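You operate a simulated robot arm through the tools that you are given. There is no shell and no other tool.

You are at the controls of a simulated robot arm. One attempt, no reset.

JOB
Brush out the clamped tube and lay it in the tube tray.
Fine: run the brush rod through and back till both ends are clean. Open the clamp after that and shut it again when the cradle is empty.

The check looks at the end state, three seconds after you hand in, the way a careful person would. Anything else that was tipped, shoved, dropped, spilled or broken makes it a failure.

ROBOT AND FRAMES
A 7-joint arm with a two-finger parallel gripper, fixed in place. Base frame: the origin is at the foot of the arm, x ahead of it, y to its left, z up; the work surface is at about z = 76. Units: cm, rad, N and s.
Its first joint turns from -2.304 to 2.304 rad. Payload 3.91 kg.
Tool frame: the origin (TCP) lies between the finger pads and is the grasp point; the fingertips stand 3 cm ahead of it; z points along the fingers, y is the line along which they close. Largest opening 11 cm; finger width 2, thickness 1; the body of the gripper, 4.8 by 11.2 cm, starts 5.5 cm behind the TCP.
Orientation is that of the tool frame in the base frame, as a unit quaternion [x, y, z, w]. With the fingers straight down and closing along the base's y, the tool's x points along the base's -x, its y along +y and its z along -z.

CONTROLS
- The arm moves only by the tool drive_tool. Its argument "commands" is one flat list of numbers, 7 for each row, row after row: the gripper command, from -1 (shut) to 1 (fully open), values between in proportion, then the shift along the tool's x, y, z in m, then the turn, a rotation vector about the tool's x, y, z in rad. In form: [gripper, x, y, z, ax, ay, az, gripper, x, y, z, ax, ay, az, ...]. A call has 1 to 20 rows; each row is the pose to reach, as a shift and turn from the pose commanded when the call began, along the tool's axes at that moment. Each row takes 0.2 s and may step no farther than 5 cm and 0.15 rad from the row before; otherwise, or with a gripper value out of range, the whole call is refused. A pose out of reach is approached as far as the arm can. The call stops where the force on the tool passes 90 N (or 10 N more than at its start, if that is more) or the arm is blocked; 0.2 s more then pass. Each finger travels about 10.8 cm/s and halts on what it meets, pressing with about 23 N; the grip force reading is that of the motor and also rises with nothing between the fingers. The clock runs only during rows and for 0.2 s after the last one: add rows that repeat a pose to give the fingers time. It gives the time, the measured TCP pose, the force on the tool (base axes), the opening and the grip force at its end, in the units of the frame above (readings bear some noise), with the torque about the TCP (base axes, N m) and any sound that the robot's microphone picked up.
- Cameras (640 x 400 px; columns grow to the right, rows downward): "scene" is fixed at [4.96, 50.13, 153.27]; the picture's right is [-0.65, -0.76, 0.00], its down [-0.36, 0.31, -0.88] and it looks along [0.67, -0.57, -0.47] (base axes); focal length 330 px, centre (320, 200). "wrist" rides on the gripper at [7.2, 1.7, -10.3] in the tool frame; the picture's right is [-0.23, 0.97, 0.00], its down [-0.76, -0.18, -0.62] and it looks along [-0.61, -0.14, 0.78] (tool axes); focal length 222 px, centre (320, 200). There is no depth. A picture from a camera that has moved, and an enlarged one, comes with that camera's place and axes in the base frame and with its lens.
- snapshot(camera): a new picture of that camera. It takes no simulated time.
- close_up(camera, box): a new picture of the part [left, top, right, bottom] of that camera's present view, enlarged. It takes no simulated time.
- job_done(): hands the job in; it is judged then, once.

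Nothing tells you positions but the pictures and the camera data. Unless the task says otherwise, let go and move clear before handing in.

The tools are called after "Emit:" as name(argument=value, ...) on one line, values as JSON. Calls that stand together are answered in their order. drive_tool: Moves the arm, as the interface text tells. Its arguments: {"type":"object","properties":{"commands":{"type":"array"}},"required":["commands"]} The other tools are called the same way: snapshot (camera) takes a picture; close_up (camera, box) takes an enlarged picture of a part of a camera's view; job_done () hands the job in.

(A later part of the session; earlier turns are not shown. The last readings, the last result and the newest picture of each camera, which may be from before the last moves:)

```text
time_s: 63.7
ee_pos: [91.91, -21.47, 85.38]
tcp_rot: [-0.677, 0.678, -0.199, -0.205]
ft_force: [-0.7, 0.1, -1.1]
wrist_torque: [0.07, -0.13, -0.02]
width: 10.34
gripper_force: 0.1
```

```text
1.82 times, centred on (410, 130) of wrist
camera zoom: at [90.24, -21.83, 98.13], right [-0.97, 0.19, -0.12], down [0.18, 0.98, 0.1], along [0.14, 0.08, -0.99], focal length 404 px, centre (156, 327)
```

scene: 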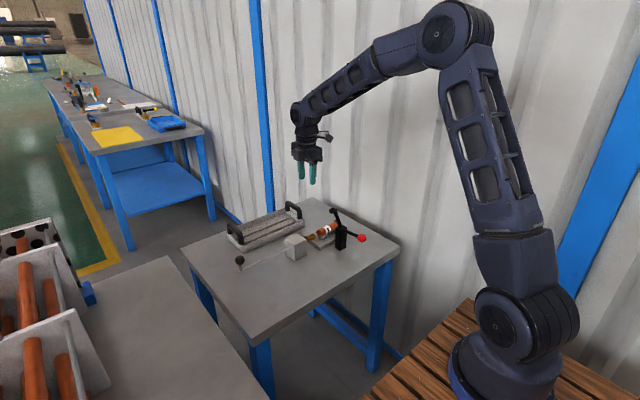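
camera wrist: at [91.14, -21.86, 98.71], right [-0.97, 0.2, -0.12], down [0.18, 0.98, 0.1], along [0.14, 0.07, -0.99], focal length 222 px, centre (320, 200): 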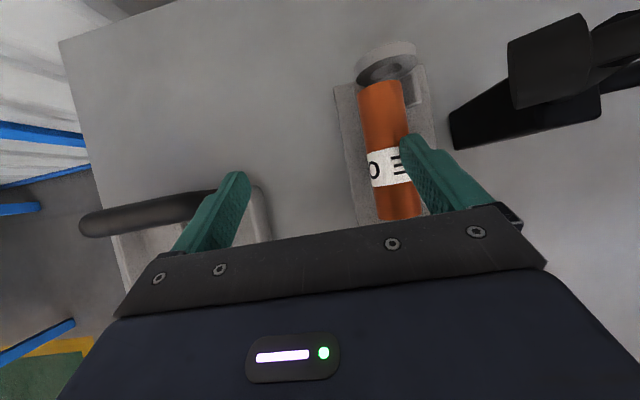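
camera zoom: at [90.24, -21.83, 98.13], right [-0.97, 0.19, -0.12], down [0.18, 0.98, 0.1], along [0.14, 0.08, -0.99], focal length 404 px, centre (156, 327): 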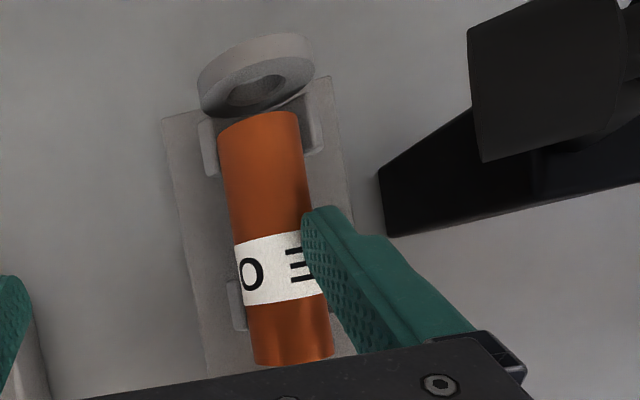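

The tube has settled back into the V-blocks, shifted about 1.4 cm toward +y, with no force on the tool. The two grip widths (2.79 and 3.02) suggest the second grip was on an unstable line, so I'll retreat along the tool axis, recentre, and look before regripping.

Emit:
drive_tool(commands=[0.88, 0, 0.001, -0.01, 0, 0, 0, 0.88, 0, 0.001, -0.03, 0, 0, 0, 0.88, 0, 0.001, -0.05, 0, 0, 0, 0.5, 0, 0.02, -0.06, 0, 0, 0, 0.2, 0, 0.049, -0.06, 0, 0, 0, 0.0, 0, 0.049, -0.06, 0, 0, 0])

Emit:
close_up(camera="scene", box=[310, 205, 355, 245])

Emit:
close_up(camera="wrist", box=[220, 20, 440, 220])

```text
time_s: 65.1
ee_pos: [87.02, -18.15, 90.52]
tcp_rot: [-0.677, 0.678, -0.201, -0.205]
ft_force: [0.9, -1.0, -0.2]
wrist_torque: [-0.02, 0.01, -0.02]
width: 5.54
gripper_force: 0.0
```

```text
10.00 times, centred on (332, 225) of scene
camera zoom: at [4.96, 50.13, 153.27], right [-0.65, -0.76, 0.0], down [-0.36, 0.31, -0.88], along [0.67, -0.57, -0.47], focal length 3296 px, centre (195, -50)
```

zoom: 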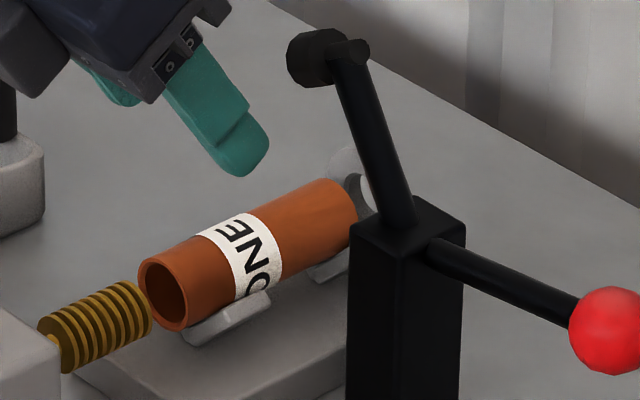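

```text
2.00 times, centred on (330, 120) of wrist
camera zoom: at [85.3, -18.56, 103.25], right [-0.97, 0.19, -0.12], down [0.18, 0.98, 0.1], along [0.14, 0.08, -0.99], focal length 444 px, centre (300, 360)
```

zoom: 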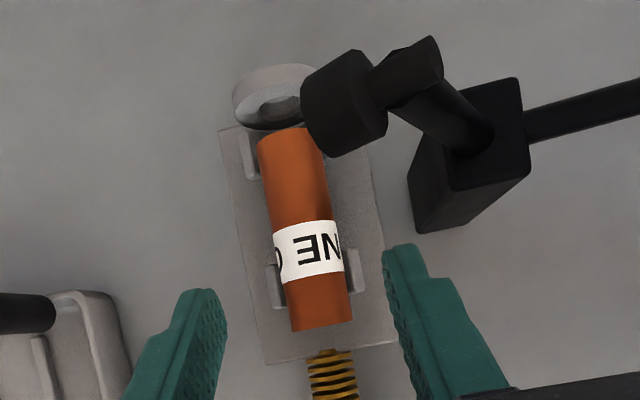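

The tube lies centred in the V again with its front end at y≈-18.1. I'll approach the gap between the V-blocks again along the tool axis, slightly deeper than before.

Emit:
drive_tool(commands=[-0.09, -0.001, 0, 0.02, 0, 0, 0, -0.09, -0.002, 0, 0.04, 0, 0, 0, -0.09, -0.003, 0, 0.06, 0, 0, 0, -0.09, -0.003, 0, 0.075, 0, 0, 0, -0.09, -0.003, 0, 0.085, 0, 0, 0, -0.09, -0.003, 0, 0.092, 0, 0, 0, -0.09, -0.003, 0, 0.097, 0, 0, 0, -0.09, -0.003, 0, 0.097, 0, 0, 0])

Emit:
close_up(camera="scene", box=[310, 205, 355, 245])

Emit:
close_up(camera="wrist", box=[220, 50, 440, 240])

```text
time_s: 66.9
ee_pos: [86.99, -23.18, 82.21]
tcp_rot: [-0.676, 0.679, -0.2, -0.205]
ft_force: [0.4, 1.0, -0.2]
wrist_torque: [0.0, 0.0, 0.03]
width: 5.02
gripper_force: 0.2
```

```text
10.00 times, centred on (332, 225) of scene
camera zoom: at [4.96, 50.13, 153.27], right [-0.65, -0.76, 0.0], down [-0.36, 0.31, -0.88], along [0.67, -0.57, -0.47], focal length 3296 px, centre (195, -50)
```

zoom: 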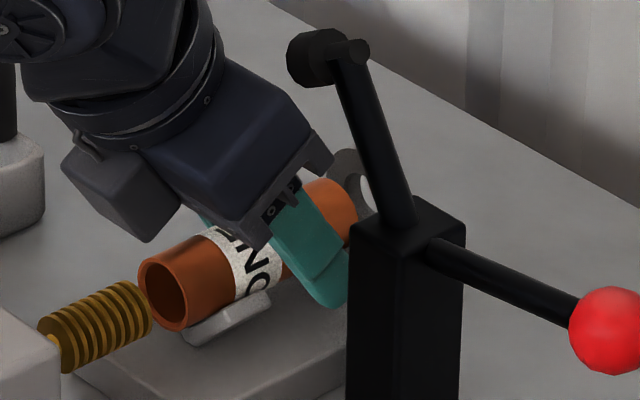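

```text
2.11 times, centred on (330, 145) of wrist
camera zoom: at [85.27, -23.7, 94.95], right [-0.97, 0.19, -0.12], down [0.18, 0.98, 0.1], along [0.14, 0.08, -0.99], focal length 468 px, centre (299, 316)
```

zoom: 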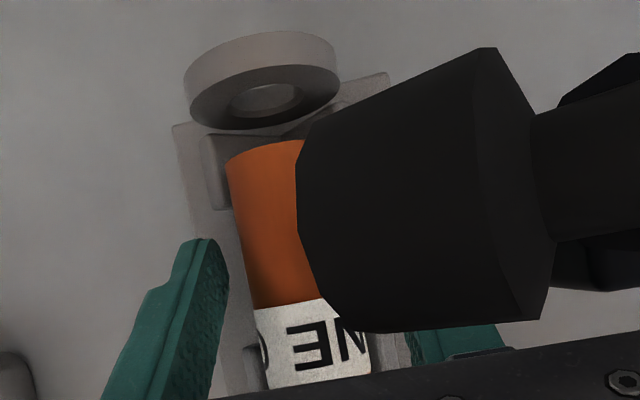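

Emit:
drive_tool(commands=[-0.2, 0, 0, 0, 0, 0, 0, -0.3, 0, 0, 0, 0, 0, 0, -0.38, 0, 0, 0, 0, 0, 0, -0.44, 0, 0, 0, 0, 0, 0, -0.5, 0, 0, 0, 0, 0, 0, -0.6, 0, 0, 0, 0, 0, 0, -1, 0, 0, 0, 0, 0, 0, -1, 0, 0, 0, 0, 0, 0, -1, 0, 0, 0, 0, 0, 0])

Emit:
close_up(camera="scene", box=[310, 205, 355, 245])

```text
time_s: 68.9
ee_pos: [87.04, -23.28, 82.2]
tcp_rot: [-0.677, 0.678, -0.2, -0.205]
ft_force: [8.1, -0.9, 3.0]
wrist_torque: [-0.11, -0.16, 0.14]
width: 3.07
gripper_force: 22.7
```

```text
10.00 times, centred on (332, 225) of scene
camera zoom: at [4.96, 50.13, 153.27], right [-0.65, -0.76, 0.0], down [-0.36, 0.31, -0.88], along [0.67, -0.57, -0.47], focal length 3296 px, centre (195, -50)
```

zoom: 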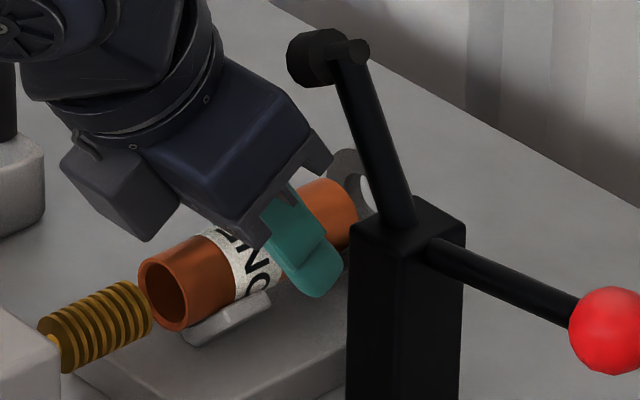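

The width reads 3.07 cm, but widths that grow with depth imply the effective pads end well short of the fingertips. I'll open, lower a further 0.7 cm so the pads properly straddle the tube, and close again.

Emit:
drive_tool(commands=[-0.4, 0, 0, 0, 0, 0, 0, -0.3, 0, 0, 0, 0, 0, 0, -0.1, 0, 0, 0, 0, 0, 0, -0.1, -0.001, -0.0003, 0.0015, 0, 0, 0, -0.1, -0.0025, -0.0003, 0.004, 0, 0, 0, -0.1, -0.0038, -0.0003, 0.0059, 0, 0, 0, -0.1, -0.0038, -0.0003, 0.0059, 0, 0, 0])

Emit:
close_up(camera="scene", box=[310, 205, 355, 245])

Emit:
snapshot(camera="wrist")

```text
time_s: 70.5
ee_pos: [86.98, -23.23, 81.58]
tcp_rot: [-0.677, 0.678, -0.2, -0.205]
ft_force: [-0.7, -0.6, -0.1]
wrist_torque: [-0.01, 0.0, -0.02]
width: 4.95
gripper_force: 0.1
```

```text
10.00 times, centred on (332, 225) of scene
camera zoom: at [4.96, 50.13, 153.27], right [-0.65, -0.76, 0.0], down [-0.36, 0.31, -0.88], along [0.67, -0.57, -0.47], focal length 3296 px, centre (195, -50)
```

zoom: 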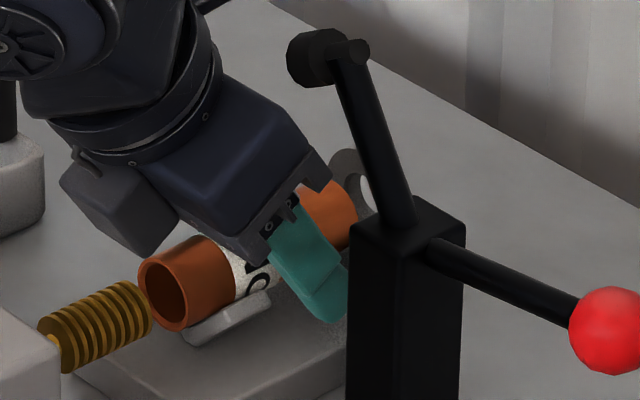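

```text
taken
camera wrist: at [85.31, -23.66, 94.24], right [-0.97, 0.19, -0.12], down [0.18, 0.98, 0.1], along [0.14, 0.08, -0.99], focal length 222 px, centre (320, 200)
```

wrist: 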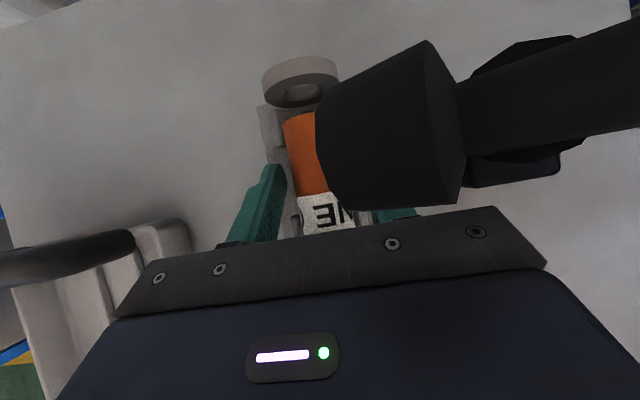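

Emit:
drive_tool(commands=[-0.2, 0, 0, 0, 0, 0, 0, -0.3, 0, 0, 0, 0, 0, 0, -0.38, 0, 0, 0, 0, 0, 0, -0.44, 0, 0, 0, 0, 0, 0, -0.5, 0, 0, 0, 0, 0, 0, -0.6, 0, 0, 0, 0, 0, 0, -1, 0, 0, 0, 0, 0, 0, -1, 0, 0, 0, 0, 0, 0, -1, 0, 0, 0, 0, 0, 0])

Emit:
close_up(camera="scene", box=[310, 205, 355, 245])

Emit:
close_up(camera="wrist", box=[220, 50, 440, 240])

```text
time_s: 72.5
ee_pos: [86.91, -23.17, 81.42]
tcp_rot: [-0.677, 0.678, -0.201, -0.205]
ft_force: [0.4, 0.6, -0.4]
wrist_torque: [-0.03, -0.01, 0.1]
width: 3.09
gripper_force: 22.8
```

```text
10.00 times, centred on (332, 225) of scene
camera zoom: at [4.96, 50.13, 153.27], right [-0.65, -0.76, 0.0], down [-0.36, 0.31, -0.88], along [0.67, -0.57, -0.47], focal length 3296 px, centre (195, -50)
```

zoom: 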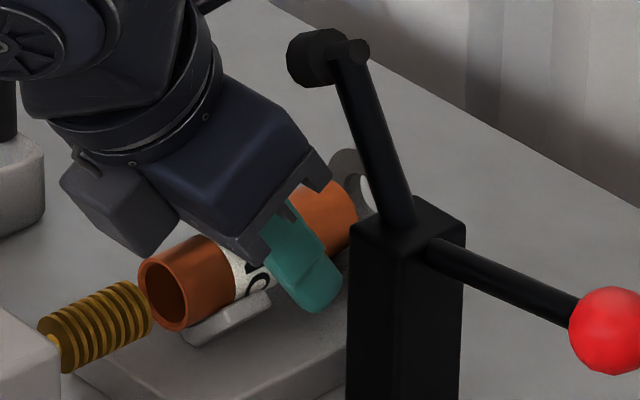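

```text
2.11 times, centred on (330, 145) of wrist
camera zoom: at [85.31, -23.66, 94.24], right [-0.97, 0.19, -0.12], down [0.18, 0.98, 0.1], along [0.14, 0.08, -0.99], focal length 468 px, centre (299, 316)
```

zoom: 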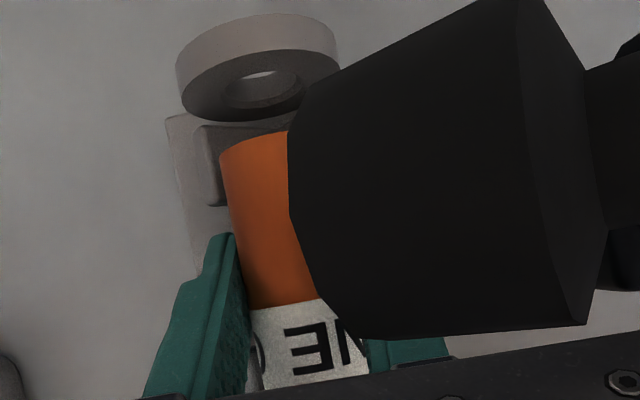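

The width is 3.09 cm with almost no side force, a well-balanced grip at the full diameter. I'll lift in short checked steps.

Emit:
drive_tool(commands=[-1, 0, 0, -0.003, 0, 0, 0, -1, 0, 0, -0.006, 0, 0, 0, -1, 0, 0, -0.01, 0, 0, 0, -1, 0, 0, -0.014, 0, 0, 0])

Emit:
close_up(camera="scene", box=[310, 205, 355, 245])

Emit:
snapshot(camera="wrist")

```text
time_s: 73.5
ee_pos: [86.93, -22.5, 82.92]
tcp_rot: [-0.676, 0.678, -0.2, -0.205]
ft_force: [-0.2, -0.1, -1.9]
wrist_torque: [0.01, -0.03, 0.01]
width: 3.08
gripper_force: 23.3
```

```text
10.00 times, centred on (332, 225) of scene
camera zoom: at [4.96, 50.13, 153.27], right [-0.65, -0.76, 0.0], down [-0.36, 0.31, -0.88], along [0.67, -0.57, -0.47], focal length 3296 px, centre (195, -50)
```

zoom: 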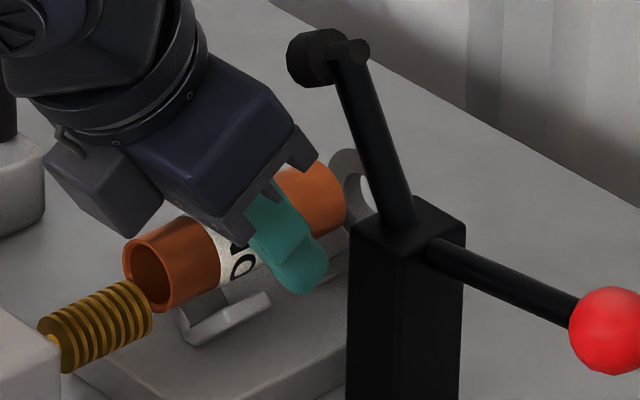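

```text
taken
camera wrist: at [85.32, -22.9, 95.44], right [-0.97, 0.19, -0.12], down [0.18, 0.98, 0.1], along [0.14, 0.08, -0.99], focal length 222 px, centre (320, 200)
```

wrist: 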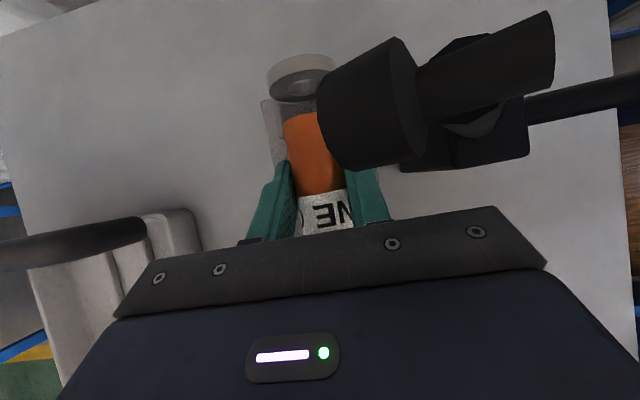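

The tube comes up level. I'll raise it another 1.8 cm straight up to clear the V-blocks and check.

Emit:
drive_tool(commands=[-1, 0.0022, 0, -0.0034, 0, 0, 0, -1, 0.0049, 0, -0.0076, 0, 0, 0, -1, 0.0076, 0, -0.0117, 0, 0, 0, -1, 0.0098, 0, -0.0151, 0, 0, 0])

Emit:
close_up(camera="scene", box=[310, 205, 355, 245])

Emit:
snapshot(camera="wrist")

```text
time_s: 74.5
ee_pos: [87.01, -22.44, 84.48]
tcp_rot: [-0.677, 0.679, -0.199, -0.204]
ft_force: [-0.3, 0.2, -1.5]
wrist_torque: [0.03, -0.02, -0.01]
width: 3.07
gripper_force: 23.1
```

```text
10.00 times, centred on (332, 225) of scene
camera zoom: at [4.96, 50.13, 153.27], right [-0.65, -0.76, 0.0], down [-0.36, 0.31, -0.88], along [0.67, -0.57, -0.47], focal length 3296 px, centre (195, -50)
```

zoom: 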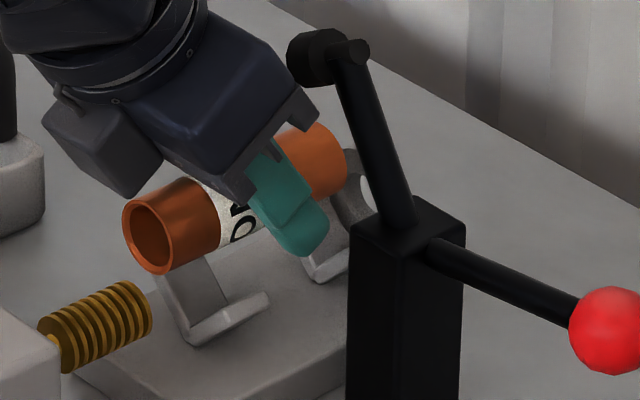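

```text
taken
camera wrist: at [85.31, -22.89, 97.22], right [-0.97, 0.19, -0.12], down [0.18, 0.98, 0.1], along [0.14, 0.08, -0.99], focal length 222 px, centre (320, 200)
```

wrist: 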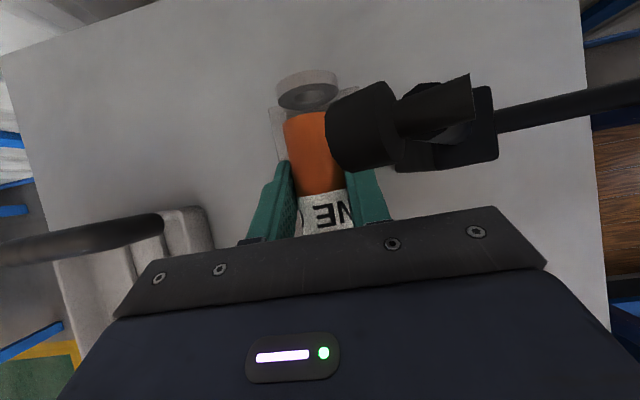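

The tube is well clear of the V-blocks. I'll lift 1 cm more, then move slowly toward +x out from under the clamp pad.

Emit:
drive_tool(commands=[-1, 0.0027, 0, -0.0042, 0, 0, 0, -1, 0.0055, 0, -0.0084, 0, 0, 0, -1, 0.0055, -0.004, -0.0084, 0, 0, 0, -1, 0.0055, -0.01, -0.0084, 0, 0, 0, -1, 0.0055, -0.016, -0.0084, 0, 0, 0, -1, 0.0055, -0.022, -0.0084, 0, 0, 0])

Emit:
close_up(camera="scene", box=[300, 190, 355, 245])

```text
time_s: 75.9
ee_pos: [89.24, -22.37, 85.62]
tcp_rot: [-0.676, 0.679, -0.199, -0.205]
ft_force: [-0.4, -0.2, -1.2]
wrist_torque: [0.01, 0.0, 0.01]
width: 3.09
gripper_force: 23.1
```

```text
7.27 times, centred on (328, 218) of scene
camera zoom: at [4.96, 50.13, 153.27], right [-0.65, -0.76, 0.0], down [-0.36, 0.31, -0.88], along [0.67, -0.57, -0.47], focal length 2397 px, centre (266, 73)
```

zoom: 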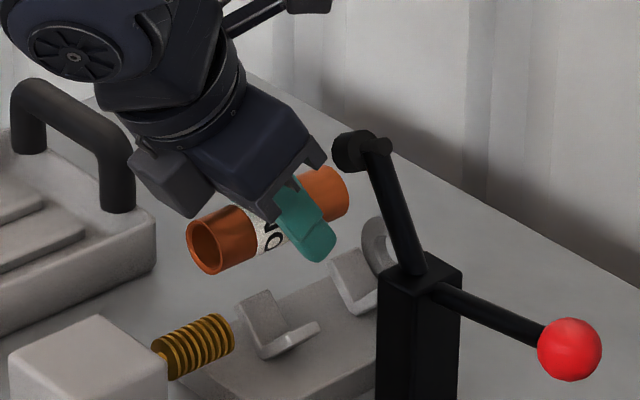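

The tube is clear of the cradle and clamp. I'll carry it out and up, then toward the tray, checking how far the arm reaches.

Emit:
drive_tool(commands=[-1, 0, -0.015, 0, 0, 0, 0, -1, 0, -0.035, 0, 0, 0, 0, -1, 0.0055, -0.05, -0.0084, 0, 0, 0, -1, 0.013, -0.055, -0.025, 0, 0, 0, -1, 0.013, -0.06, -0.045, 0, 0, 0, -1, 0.013, -0.06, -0.065, 0, 0, 0])

Emit:
close_up(camera="scene", box=[240, 150, 370, 250])

Emit:
snapshot(camera="wrist")

```text
time_s: 77.3
ee_pos: [95.29, -20.03, 91.71]
tcp_rot: [-0.677, 0.678, -0.2, -0.205]
ft_force: [0.1, 0.2, -2.4]
wrist_torque: [-0.01, 0.0, 0.01]
width: 3.09
gripper_force: 22.7
```

```text
4.00 times, centred on (305, 200) of scene
camera zoom: at [4.96, 50.13, 153.27], right [-0.65, -0.76, 0.0], down [-0.36, 0.31, -0.88], along [0.67, -0.57, -0.47], focal length 1318 px, centre (380, 200)
```

zoom: 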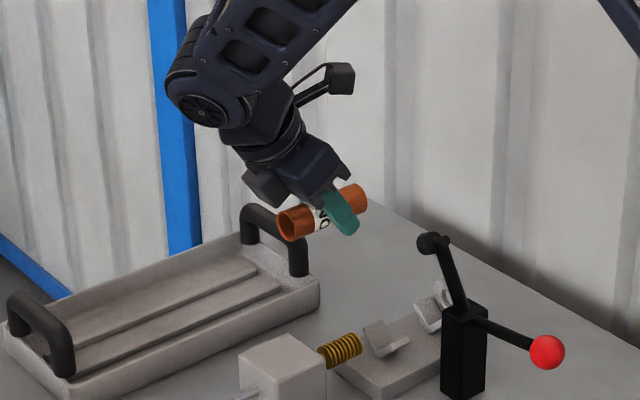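

```text
taken
camera wrist: at [93.6, -20.42, 104.3], right [-0.97, 0.19, -0.12], down [0.18, 0.98, 0.1], along [0.14, 0.08, -0.99], focal length 222 px, centre (320, 200)
```

wrist: 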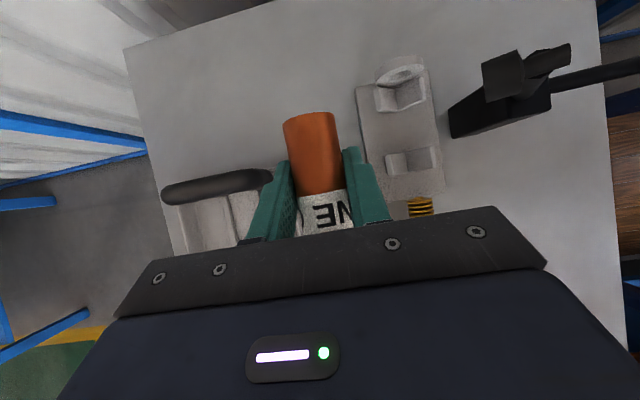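

The grip holds steady. I'll now carry the tube over the tray and see whether x≈104 is reachable at this height.

Emit:
drive_tool(commands=[-1, -0.0168, -0.018, -0.0109, 0, 0, 0, -1, -0.0336, -0.036, -0.0218, 0, 0, 0, -1, -0.0503, -0.054, -0.0327, 0, 0, 0, -1, -0.0671, -0.072, -0.0436, 0, 0, 0, -1, -0.0839, -0.09, -0.0545, 0, 0, 0, -1, -0.0839, -0.09, -0.0545, 0, 0, 0])

Emit:
close_up(camera="scene", box=[200, 140, 330, 260])

Emit:
snapshot(camera="wrist")

```text
time_s: 78.7
ee_pos: [104.37, -9.93, 91.63]
tcp_rot: [-0.677, 0.678, -0.2, -0.205]
ft_force: [-0.4, 0.6, -1.3]
wrist_torque: [0.03, -0.02, 0.01]
width: 3.07
gripper_force: 22.4
```

```text
3.33 times, centred on (265, 200) of scene
camera zoom: at [4.96, 50.13, 153.27], right [-0.65, -0.76, 0.0], down [-0.36, 0.31, -0.88], along [0.67, -0.57, -0.47], focal length 1099 px, centre (503, 200)
```

zoom: 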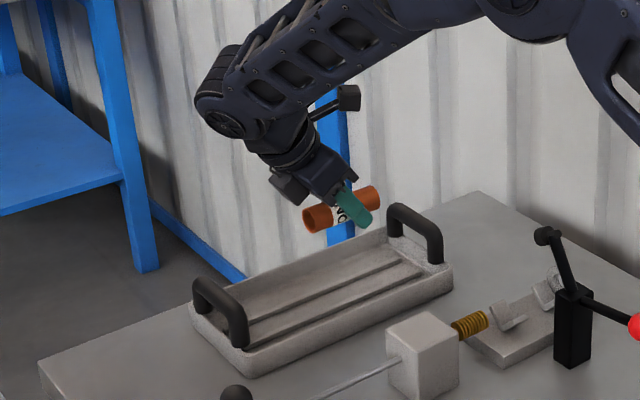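

```text
taken
camera wrist: at [102.65, -10.41, 104.22], right [-0.97, 0.19, -0.12], down [0.18, 0.98, 0.1], along [0.14, 0.08, -0.99], focal length 222 px, centre (320, 200)
```

wrist: 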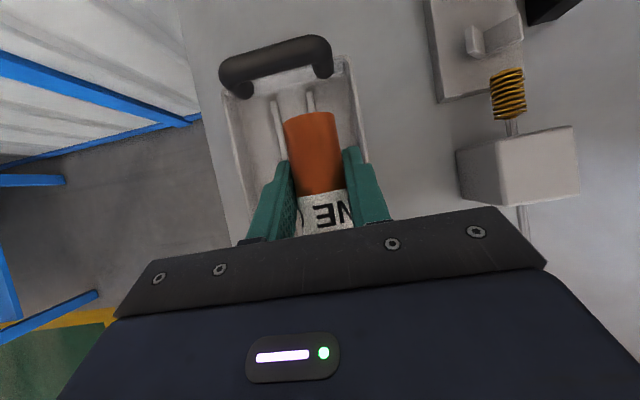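

The arm reaches x≈104 here without extra tilt, and the wrist camera looks straight down on the tray. I'll zoom in to measure it.

Emit:
close_up(camera="wrist", box=[200, 20, 400, 220])

Emit:
close_up(camera="scene", box=[225, 195, 310, 255])

```text
2.00 times, centred on (300, 120) of wrist
camera zoom: at [102.65, -10.41, 104.22], right [-0.97, 0.19, -0.12], down [0.18, 0.98, 0.1], along [0.14, 0.08, -0.99], focal length 444 px, centre (360, 360)
```

zoom: 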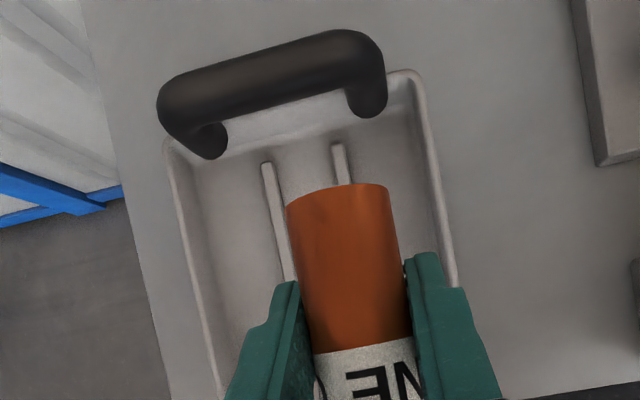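

```text
6.67 times, centred on (268, 225) of scene
camera zoom: at [4.96, 50.13, 153.27], right [-0.65, -0.76, 0.0], down [-0.36, 0.31, -0.88], along [0.67, -0.57, -0.47], focal length 2198 px, centre (670, 33)
```

zoom: 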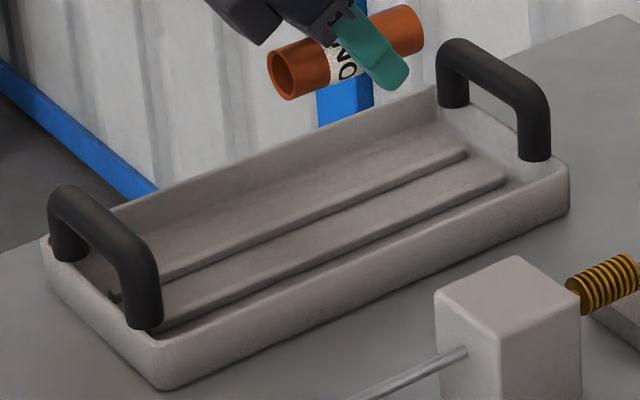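

The tray has three channels (x≈101–104.9, 105.6–109.3, 110–113.7) split by ridges at x≈105.25 and 109.65. My plan is to straddle the first ridge with the fingers so the tube nearly rests on it, then let it settle gently into the middle channel as I open. First I'll go down part way to confirm reach.

Emit:
drive_tool(commands=[-1, -0.0109, -0.003, 0.0168, 0, 0, 0, -1, -0.0218, -0.006, 0.0336, 0, 0, 0, -1, -0.0327, -0.009, 0.0503, 0, 0, 0, -1, -0.0409, -0.0125, 0.0629, 0, 0, 0, -1, -0.0409, -0.0125, 0.0629, 0, 0, 0])

Emit:
close_up(camera="scene", box=[225, 185, 310, 250])

Emit:
snapshot(camera="wrist")

```text
time_s: 79.9
ee_pos: [105.58, -9.99, 84.03]
tcp_rot: [-0.676, 0.679, -0.199, -0.205]
ft_force: [0.9, -0.1, -1.5]
wrist_torque: [-0.01, 0.0, 0.01]
width: 3.08
gripper_force: 22.6
```

```text
6.15 times, centred on (268, 218) of scene
camera zoom: at [4.96, 50.13, 153.27], right [-0.65, -0.76, 0.0], down [-0.36, 0.31, -0.88], along [0.67, -0.57, -0.47], focal length 2028 px, centre (643, 92)
```

zoom: 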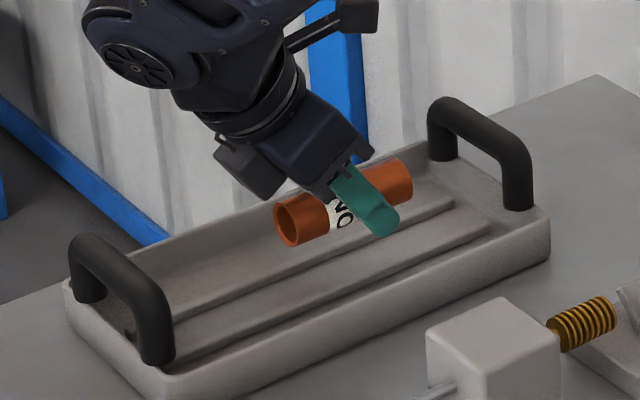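

```text
taken
camera wrist: at [103.83, -10.51, 96.67], right [-0.97, 0.19, -0.12], down [0.18, 0.98, 0.1], along [0.14, 0.08, -0.99], focal length 222 px, centre (320, 200)
```

wrist: 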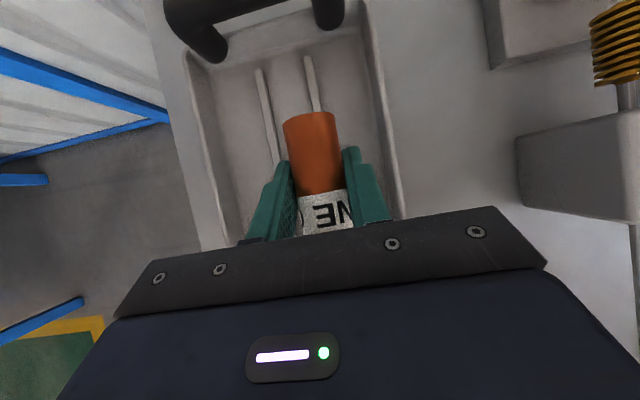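

Emit:
close_up(camera="wrist", box=[180, 20, 420, 240])

```text
1.82 times, centred on (300, 130) of wrist
camera zoom: at [103.83, -10.51, 96.67], right [-0.97, 0.19, -0.12], down [0.18, 0.98, 0.1], along [0.14, 0.08, -0.99], focal length 404 px, centre (356, 327)
```

zoom: 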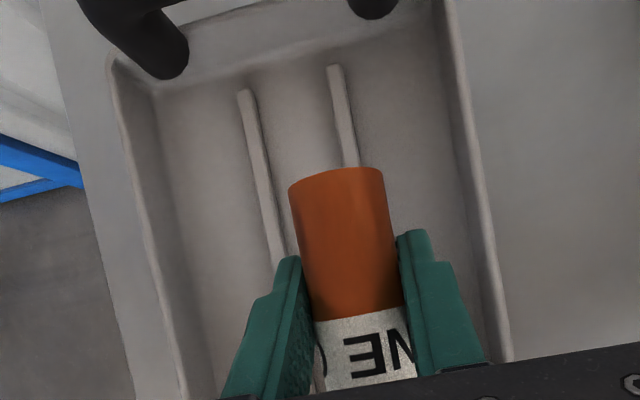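

Reach is fine. I'll shift to x≈106, just past the first ridge, and lower toward the tray floor.

Emit:
drive_tool(commands=[-1, -0.0055, -0.002, 0.0084, 0, 0, 0, -1, -0.0109, -0.0042, 0.0168, 0, 0, 0, -1, -0.0164, -0.0042, 0.0252, 0, 0, 0, -1, -0.0196, -0.0042, 0.0302, 0, 0, 0, -1, -0.0196, -0.0042, 0.0302, 0, 0, 0])

Emit:
close_up(camera="scene", box=[235, 200, 305, 250])

Emit:
close_up(camera="wrist", box=[180, 20, 420, 240])

```text
time_s: 81.1
ee_pos: [105.9, -9.98, 80.42]
tcp_rot: [-0.677, 0.678, -0.2, -0.205]
ft_force: [-0.9, -0.3, -2.0]
wrist_torque: [0.0, 0.01, -0.04]
width: 3.06
gripper_force: 23.4
```

```text
8.00 times, centred on (270, 225) of scene
camera zoom: at [4.96, 50.13, 153.27], right [-0.65, -0.76, 0.0], down [-0.36, 0.31, -0.88], along [0.67, -0.57, -0.47], focal length 2637 px, centre (720, 0)
```

zoom: 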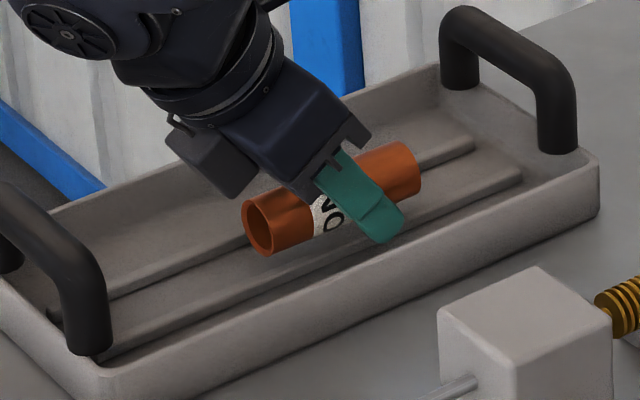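

```text
1.82 times, centred on (300, 130) of wrist
camera zoom: at [104.24, -10.56, 93.12], right [-0.97, 0.19, -0.12], down [0.18, 0.98, 0.1], along [0.14, 0.08, -0.99], focal length 404 px, centre (356, 327)
```

zoom: 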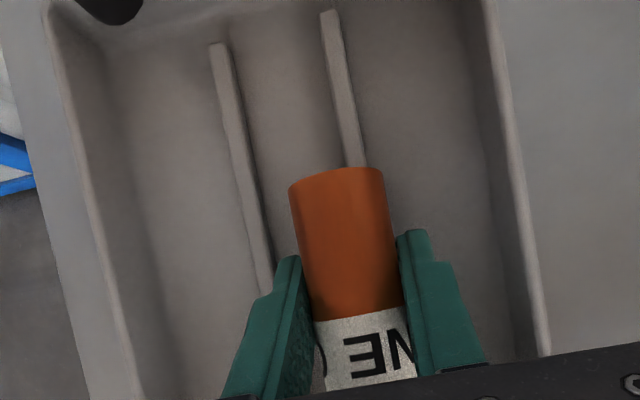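

Now the last bit down in small steps, watching the vertical force.

Emit:
drive_tool(commands=[-1, -0.0011, 0, 0.0017, 0, 0, 0, -1, -0.0022, 0, 0.0034, 0, 0, 0, -1, -0.0027, 0, 0.0042, 0, 0, 0])

Emit:
drive_tool(commands=[-1, -0.0008, 0, 0.0013, 0, 0, 0, -1, -0.0016, 0, 0.0025, 0, 0, 0])

Emit:
close_up(camera="scene", box=[245, 205, 295, 240])

```text
time_s: 81.9
ee_pos: [105.85, -10.03, 80.01]
tcp_rot: [-0.677, 0.678, -0.2, -0.205]
ft_force: [-0.9, -0.4, -1.0]
wrist_torque: [0.0, 0.03, -0.01]
width: 3.06
gripper_force: 22.7
```

```text
time_s: 82.5
ee_pos: [105.81, -10.09, 79.65]
tcp_rot: [-0.677, 0.678, -0.2, -0.204]
ft_force: [-0.3, 0.5, 0.8]
wrist_torque: [-0.01, -0.05, -0.02]
width: 3.06
gripper_force: 23.0
```

```text
11.43 times, centred on (270, 222) of scene
camera zoom: at [4.96, 50.13, 153.27], right [-0.65, -0.76, 0.0], down [-0.36, 0.31, -0.88], along [0.67, -0.57, -0.47], focal length 3767 px, centre (891, -57)
```

zoom: 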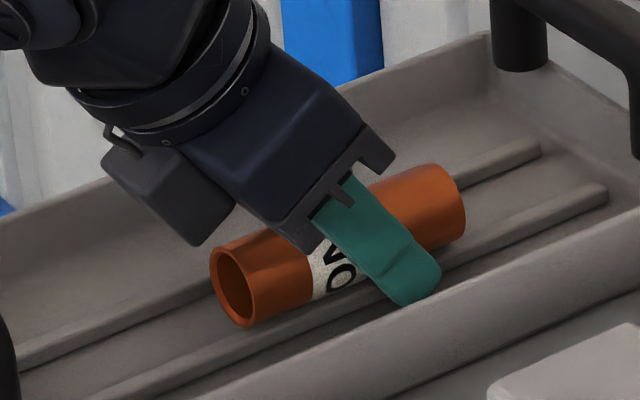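

Emit:
drive_tool(commands=[-1, -0.0005, 0, 0.0008, 0, 0, 0, -1, -0.0011, 0, 0.0017, 0, 0, 0])

Emit:
close_up(camera="scene", box=[245, 205, 295, 240])

```text
time_s: 83.1
ee_pos: [105.92, -10.17, 79.74]
tcp_rot: [-0.676, 0.679, -0.201, -0.205]
ft_force: [-5.9, 1.8, 17.6]
wrist_torque: [-0.16, -0.18, -0.12]
width: 3.07
gripper_force: 22.6
```

```text
11.43 times, centred on (270, 222) of scene
camera zoom: at [4.96, 50.13, 153.27], right [-0.65, -0.76, 0.0], down [-0.36, 0.31, -0.88], along [0.67, -0.57, -0.47], focal length 3767 px, centre (891, -57)
```

zoom: 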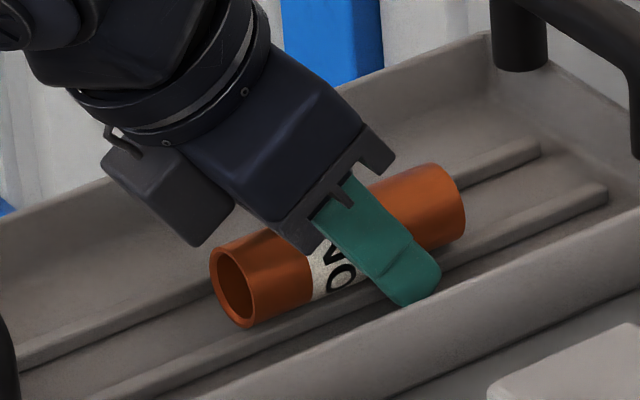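

The outer fingertip has touched the channel floor (z≈77.1), so the tube's underside is just about at ridge-top height. I'll ease up slightly and open slowly so the tube rolls gently into the middle channel.

Emit:
drive_tool(commands=[-1, 0.0011, 0, -0.0017, 0, 0, 0, -0.43, 0.0011, 0, -0.0017, 0, 0, 0, -0.41, 0.0011, 0, -0.0017, 0, 0, 0, -0.39, 0.0011, 0, -0.0017, 0, 0, 0, -0.37, 0.0011, 0, -0.0017, 0, 0, 0, -0.34, 0.0013, 0, -0.0021, 0, 0, 0, -0.31, 0.0016, 0, -0.0025, 0, 0, 0, -0.28, 0.0016, 0, -0.0025, 0, 0, 0])

Emit:
close_up(camera="scene", box=[245, 205, 295, 240])

Emit:
close_up(camera="wrist", box=[180, 20, 420, 240])

```text
time_s: 84.9
ee_pos: [105.93, -10.13, 79.81]
tcp_rot: [-0.677, 0.678, -0.2, -0.204]
ft_force: [1.2, -0.2, 0.4]
wrist_torque: [-0.02, -0.02, -0.03]
width: 3.98
gripper_force: 1.1
```

```text
11.43 times, centred on (270, 222) of scene
camera zoom: at [4.96, 50.13, 153.27], right [-0.65, -0.76, 0.0], down [-0.36, 0.31, -0.88], along [0.67, -0.57, -0.47], focal length 3767 px, centre (891, -57)
```

zoom: 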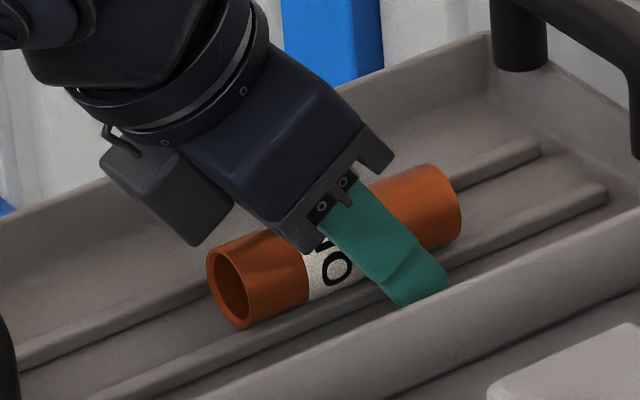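

```text
1.82 times, centred on (300, 130) of wrist
camera zoom: at [104.25, -10.51, 92.36], right [-0.97, 0.19, -0.12], down [0.18, 0.98, 0.1], along [0.14, 0.08, -0.99], focal length 404 px, centre (356, 327)
```

zoom: 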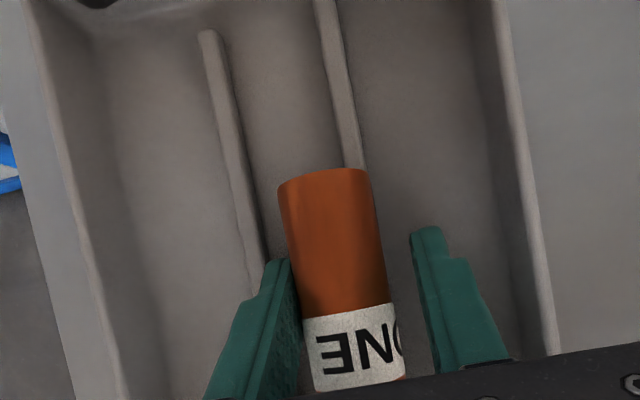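

The tube follows the outer finger off the ridge as intended. I'll keep opening slowly while rising a little.

Emit:
drive_tool(commands=[-0.25, 0.0005, 0, -0.0008, 0, 0, 0, -0.22, 0.0008, 0, -0.0013, 0, 0, 0, -0.19, 0.0011, 0, -0.0017, 0, 0, 0, -0.16, 0.0016, 0, -0.0025, 0, 0, 0, -0.13, 0.0019, 0, -0.0029, 0, 0, 0, -0.1, 0.0022, 0, -0.0034, 0, 0, 0, -0.07, 0.0022, 0, -0.0034, 0, 0, 0, -0.04, 0.0022, 0, -0.0034, 0, 0, 0])

Emit:
close_up(camera="scene", box=[245, 205, 295, 240])

Emit:
close_up(camera="wrist", box=[180, 20, 420, 240])

```text
time_s: 86.7
ee_pos: [106.03, -9.9, 80.28]
tcp_rot: [-0.677, 0.678, -0.2, -0.204]
ft_force: [-3.8, 0.3, -0.4]
wrist_torque: [0.0, 0.14, 0.02]
width: 5.08
gripper_force: 0.1
```

```text
11.43 times, centred on (270, 222) of scene
camera zoom: at [4.96, 50.13, 153.27], right [-0.65, -0.76, 0.0], down [-0.36, 0.31, -0.88], along [0.67, -0.57, -0.47], focal length 3767 px, centre (891, -57)
```

zoom: 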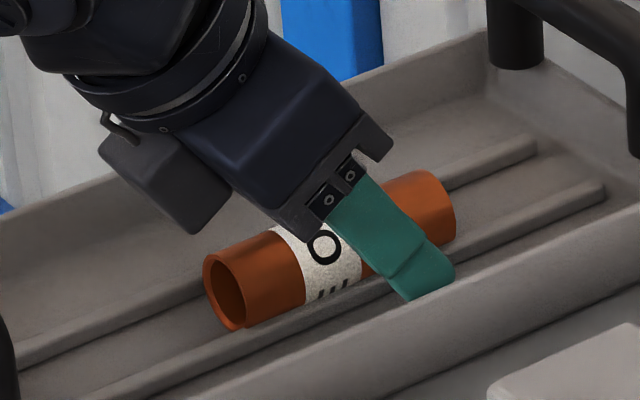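

```text
1.82 times, centred on (300, 130) of wrist
camera zoom: at [104.23, -10.5, 92.87], right [-0.97, 0.19, -0.12], down [0.18, 0.98, 0.1], along [0.14, 0.08, -0.99], focal length 404 px, centre (356, 327)
```

zoom: 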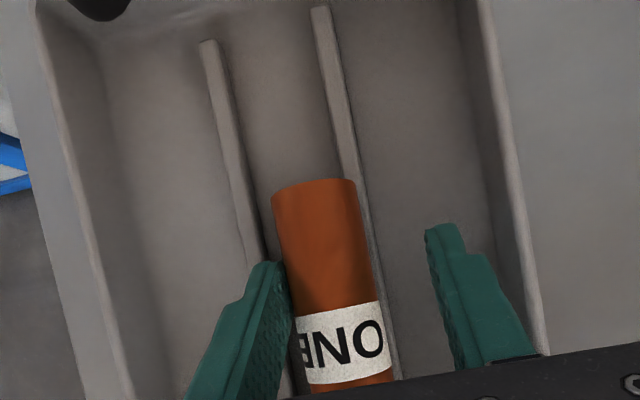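

The tube has rolled down into the middle channel, but the outer finger is now lightly touching the second ridge. I'll relax the opening a hair and draw straight up out of the tray.

Emit:
drive_tool(commands=[-0.1, 0.0, 0, -0.001, 0, 0, 0, -0.1, 0.0027, 0, -0.0042, 0, 0, 0, -0.1, 0.0054, 0, -0.0084, 0, 0, 0])

Emit:
close_up(camera="scene", box=[245, 205, 295, 240])

Emit:
close_up(camera="wrist", box=[180, 20, 420, 240])

```text
time_s: 87.5
ee_pos: [105.93, -10.1, 81.12]
tcp_rot: [-0.677, 0.678, -0.2, -0.206]
ft_force: [1.5, 0.1, 0.1]
wrist_torque: [-0.03, -0.04, -0.03]
width: 5.02
gripper_force: 0.5
```

```text
11.43 times, centred on (270, 222) of scene
camera zoom: at [4.96, 50.13, 153.27], right [-0.65, -0.76, 0.0], down [-0.36, 0.31, -0.88], along [0.67, -0.57, -0.47], focal length 3767 px, centre (891, -57)
```

zoom: 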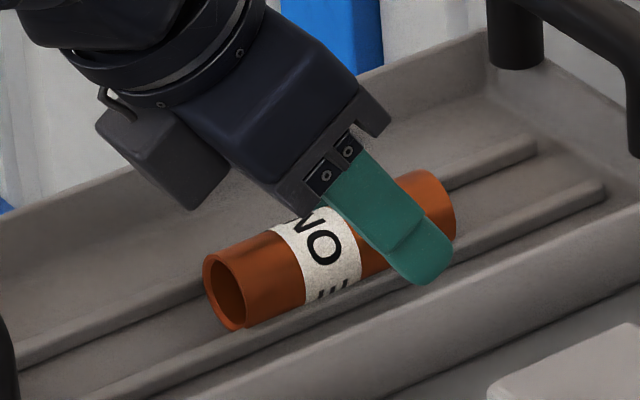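

```text
1.82 times, centred on (300, 130) of wrist
camera zoom: at [104.25, -10.51, 93.83], right [-0.97, 0.19, -0.12], down [0.18, 0.98, 0.1], along [0.14, 0.08, -0.99], focal length 404 px, centre (356, 327)
```

zoom: 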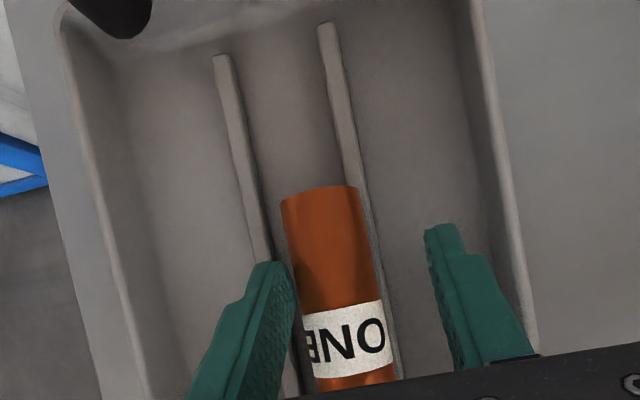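

The tube lies in the middle channel between the ridges, and the fingers are free. I'll withdraw upward.

Emit:
drive_tool(commands=[-0.1, 0.0055, 0, -0.0084, 0, 0, 0, -0.1, 0.0136, 0, -0.021, 0, 0, 0, -0.1, 0.0245, 0, -0.0378, 0, 0, 0, -0.1, 0.0382, 0, -0.0587, 0, 0, 0, -0.1, 0.0545, 0, -0.0839, 0, 0, 0])

Emit:
close_up(camera="scene", box=[225, 195, 310, 255])

Emit:
snapshot(camera="wrist")

```text
time_s: 88.7
ee_pos: [105.97, -10.05, 91.19]
tcp_rot: [-0.677, 0.678, -0.2, -0.204]
ft_force: [-0.3, -0.9, -0.4]
wrist_torque: [-0.01, 0.0, 0.0]
width: 4.94
gripper_force: 0.1
```

```text
6.67 times, centred on (268, 225) of scene
camera zoom: at [4.96, 50.13, 153.27], right [-0.65, -0.76, 0.0], down [-0.36, 0.31, -0.88], along [0.67, -0.57, -0.47], focal length 2198 px, centre (670, 33)
```

zoom: 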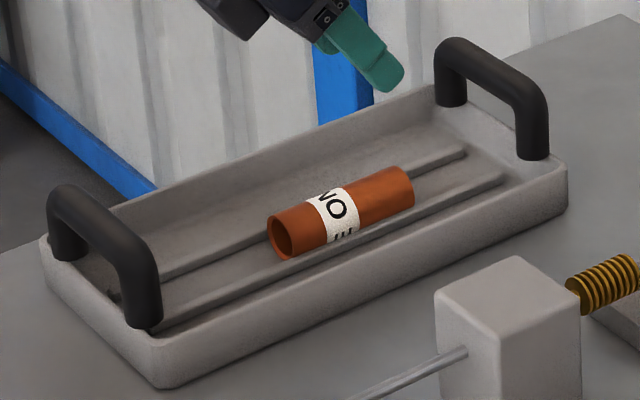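

```text
taken
camera wrist: at [104.23, -10.47, 103.83], right [-0.97, 0.19, -0.12], down [0.18, 0.98, 0.1], along [0.14, 0.08, -0.99], focal length 222 px, centre (320, 200)
```

wrist: 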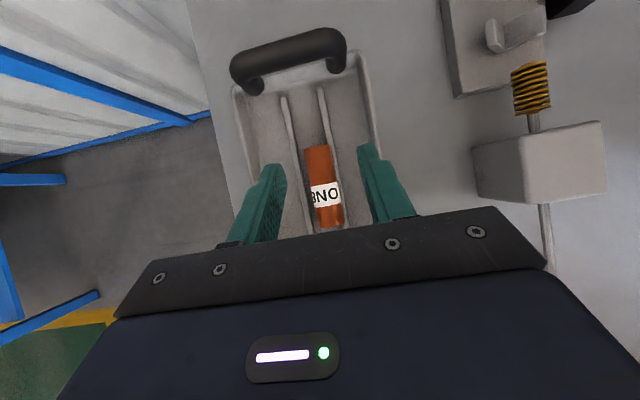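

The tube lies neatly in the tray. Next I'll back away, straighten and turn the hand to close along y, ready to shut the clamp.

Emit:
drive_tool(commands=[-0.1, 0.0185, 0.022, -0.0285, 0, -0.115, 0, -0.1, 0.0371, 0.044, -0.057, 0, -0.23, 0, -0.1, 0.0556, 0.066, -0.0856, 0, -0.345, 0, -0.1, 0.0742, 0.088, -0.1141, 0, -0.46, 0, -0.1, 0.0927, 0.11, -0.1426, 0, -0.576, 0, -0.1, 0.0927, 0.11, -0.1426, 0, -0.576, 0])

```text
time_s: 90.1
ee_pos: [95.18, -9.79, 108.09]
tcp_rot: [-0.705, 0.709, 0.0, -0.003]
ft_force: [-0.2, 0.4, 0.8]
wrist_torque: [0.02, 0.0, -0.03]
width: 4.94
gripper_force: 0.0
```

Emit:
drive_tool(commands=[-0.1, 0.013, 0.0236, 0.0, 0, 0, 0.143, -0.1, 0.026, 0.0472, 0.0, 0, 0, 0.286, -0.1, 0.039, 0.0709, 0.0, 0, 0, 0.428, -0.1, 0.052, 0.0945, 0.0, 0, 0, 0.571, 0.0, 0.065, 0.1182, 0.0, 0, 0, 0.714, 0.1, 0.078, 0.1418, 0.0, 0, 0, 0.857, 0.2, 0.091, 0.1655, 0.0, 0, 0, 1.0, 0.3, 0.104, 0.189, 0.0, 0, 0, 1.142, 0.3, 0.117, 0.2127, 0.0, 0, 0, 1.285, 0.3, 0.13, 0.2364, 0.02, 0, 0, 1.428, 0.3, 0.143, 0.26, 0.04, 0, 0, 1.5708])

Emit:
close_up(camera="scene", box=[290, 150, 390, 260])

Emit:
snapshot(camera="wrist")

```text
time_s: 92.5
ee_pos: [68.96, -24.1, 104.33]
tcp_rot: [0.003, 1.0, -0.003, -0.002]
ft_force: [0.0, 0.1, -0.5]
wrist_torque: [0.01, -0.03, -0.01]
width: 7.14
gripper_force: 0.0
```

```text
3.64 times, centred on (340, 205) of scene
camera zoom: at [4.96, 50.13, 153.27], right [-0.65, -0.76, 0.0], down [-0.36, 0.31, -0.88], along [0.67, -0.57, -0.47], focal length 1199 px, centre (247, 182)
```

zoom: 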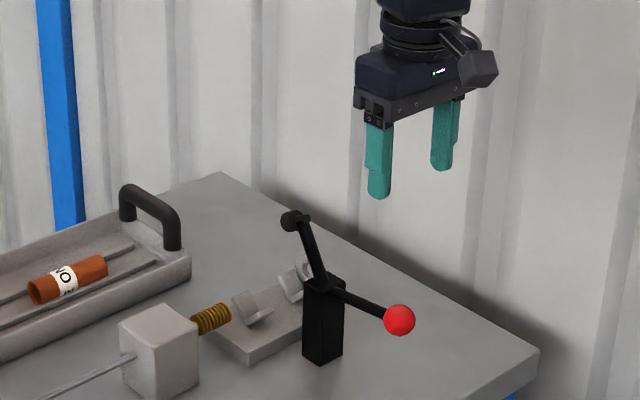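

```text
taken
camera wrist: at [61.74, -22.38, 114.77], right [0.23, 0.97, -0.01], down [0.76, -0.18, 0.62], along [0.6, -0.15, -0.78], focal length 222 px, centre (320, 200)
```

wrist: 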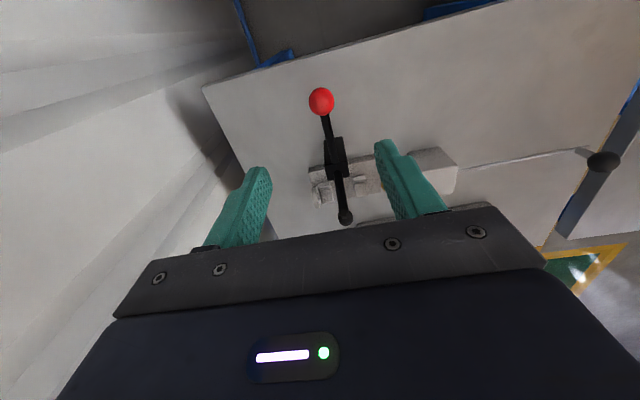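

The cradle is empty and the lever ball is at about (69.0, -24.1, 86). I'll descend on it and grip.

Emit:
drive_tool(commands=[0.3, 0, 0, 0.04, 0, 0, 0, 0.2, 0, 0, 0.08, 0, 0, 0, 0.1, 0, 0, 0.12, 0, 0, 0, 0, 0, 0, 0.15, 0, 0, 0, -0.1, 0, 0, 0.17, 0, 0, 0, -0.2, -0.0005, 0, 0.182, 0, 0, 0, -0.2, -0.0005, 0, 0.182, 0, 0, 0])

Emit:
close_up(camera="scene", box=[300, 170, 380, 250])

Emit:
close_up(camera="wrist", box=[200, 80, 440, 240])

```text
time_s: 94.1
ee_pos: [68.93, -24.12, 86.22]
tcp_rot: [0.001, 1.0, -0.002, -0.002]
ft_force: [-0.1, 0.0, -0.3]
wrist_torque: [-0.01, -0.04, 0.02]
width: 4.4
gripper_force: 0.0
```

```text
5.00 times, centred on (340, 210) of scene
camera zoom: at [4.96, 50.13, 153.27], right [-0.65, -0.76, 0.0], down [-0.36, 0.31, -0.88], along [0.67, -0.57, -0.47], focal length 1648 px, centre (220, 150)
```

zoom: 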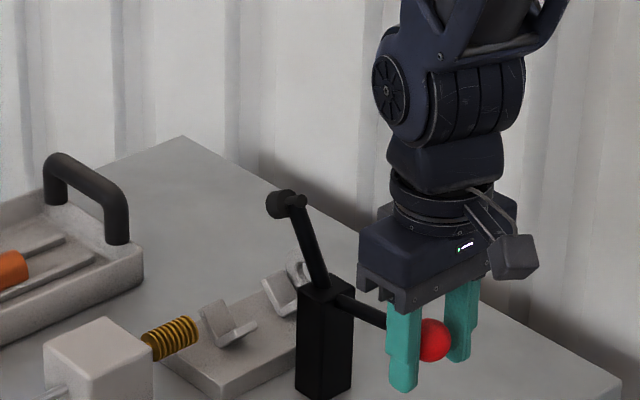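

```text
2.50 times, centred on (320, 160) of wrist
camera zoom: at [61.69, -22.51, 96.66], right [0.23, 0.97, -0.01], down [0.76, -0.18, 0.62], along [0.6, -0.15, -0.78], focal length 555 px, centre (320, 300)
```

zoom: 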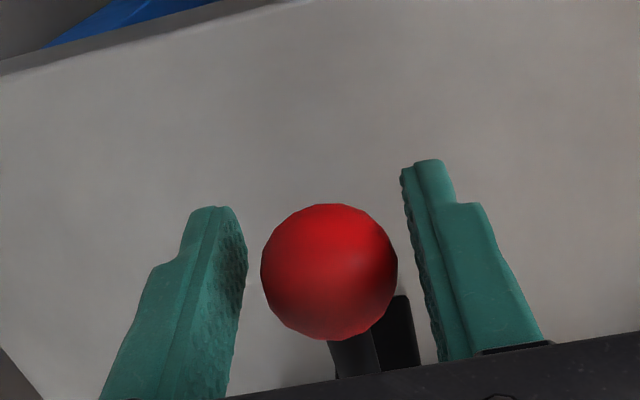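

Emit:
drive_tool(commands=[-0.35, 0, 0.001, 0, 0, 0, 0, -1, 0, 0.001, 0, 0, 0, 0, -1, 0, 0.001, 0, 0, 0, 0, -1, 0, 0.001, 0, 0, 0, 0])

```text
time_s: 95.1
ee_pos: [69.01, -23.99, 86.16]
tcp_rot: [0.001, 1.0, -0.002, -0.004]
ft_force: [1.5, 17.5, -1.4]
wrist_torque: [0.02, 0.02, 0.0]
width: 3.12
gripper_force: 45.0
```

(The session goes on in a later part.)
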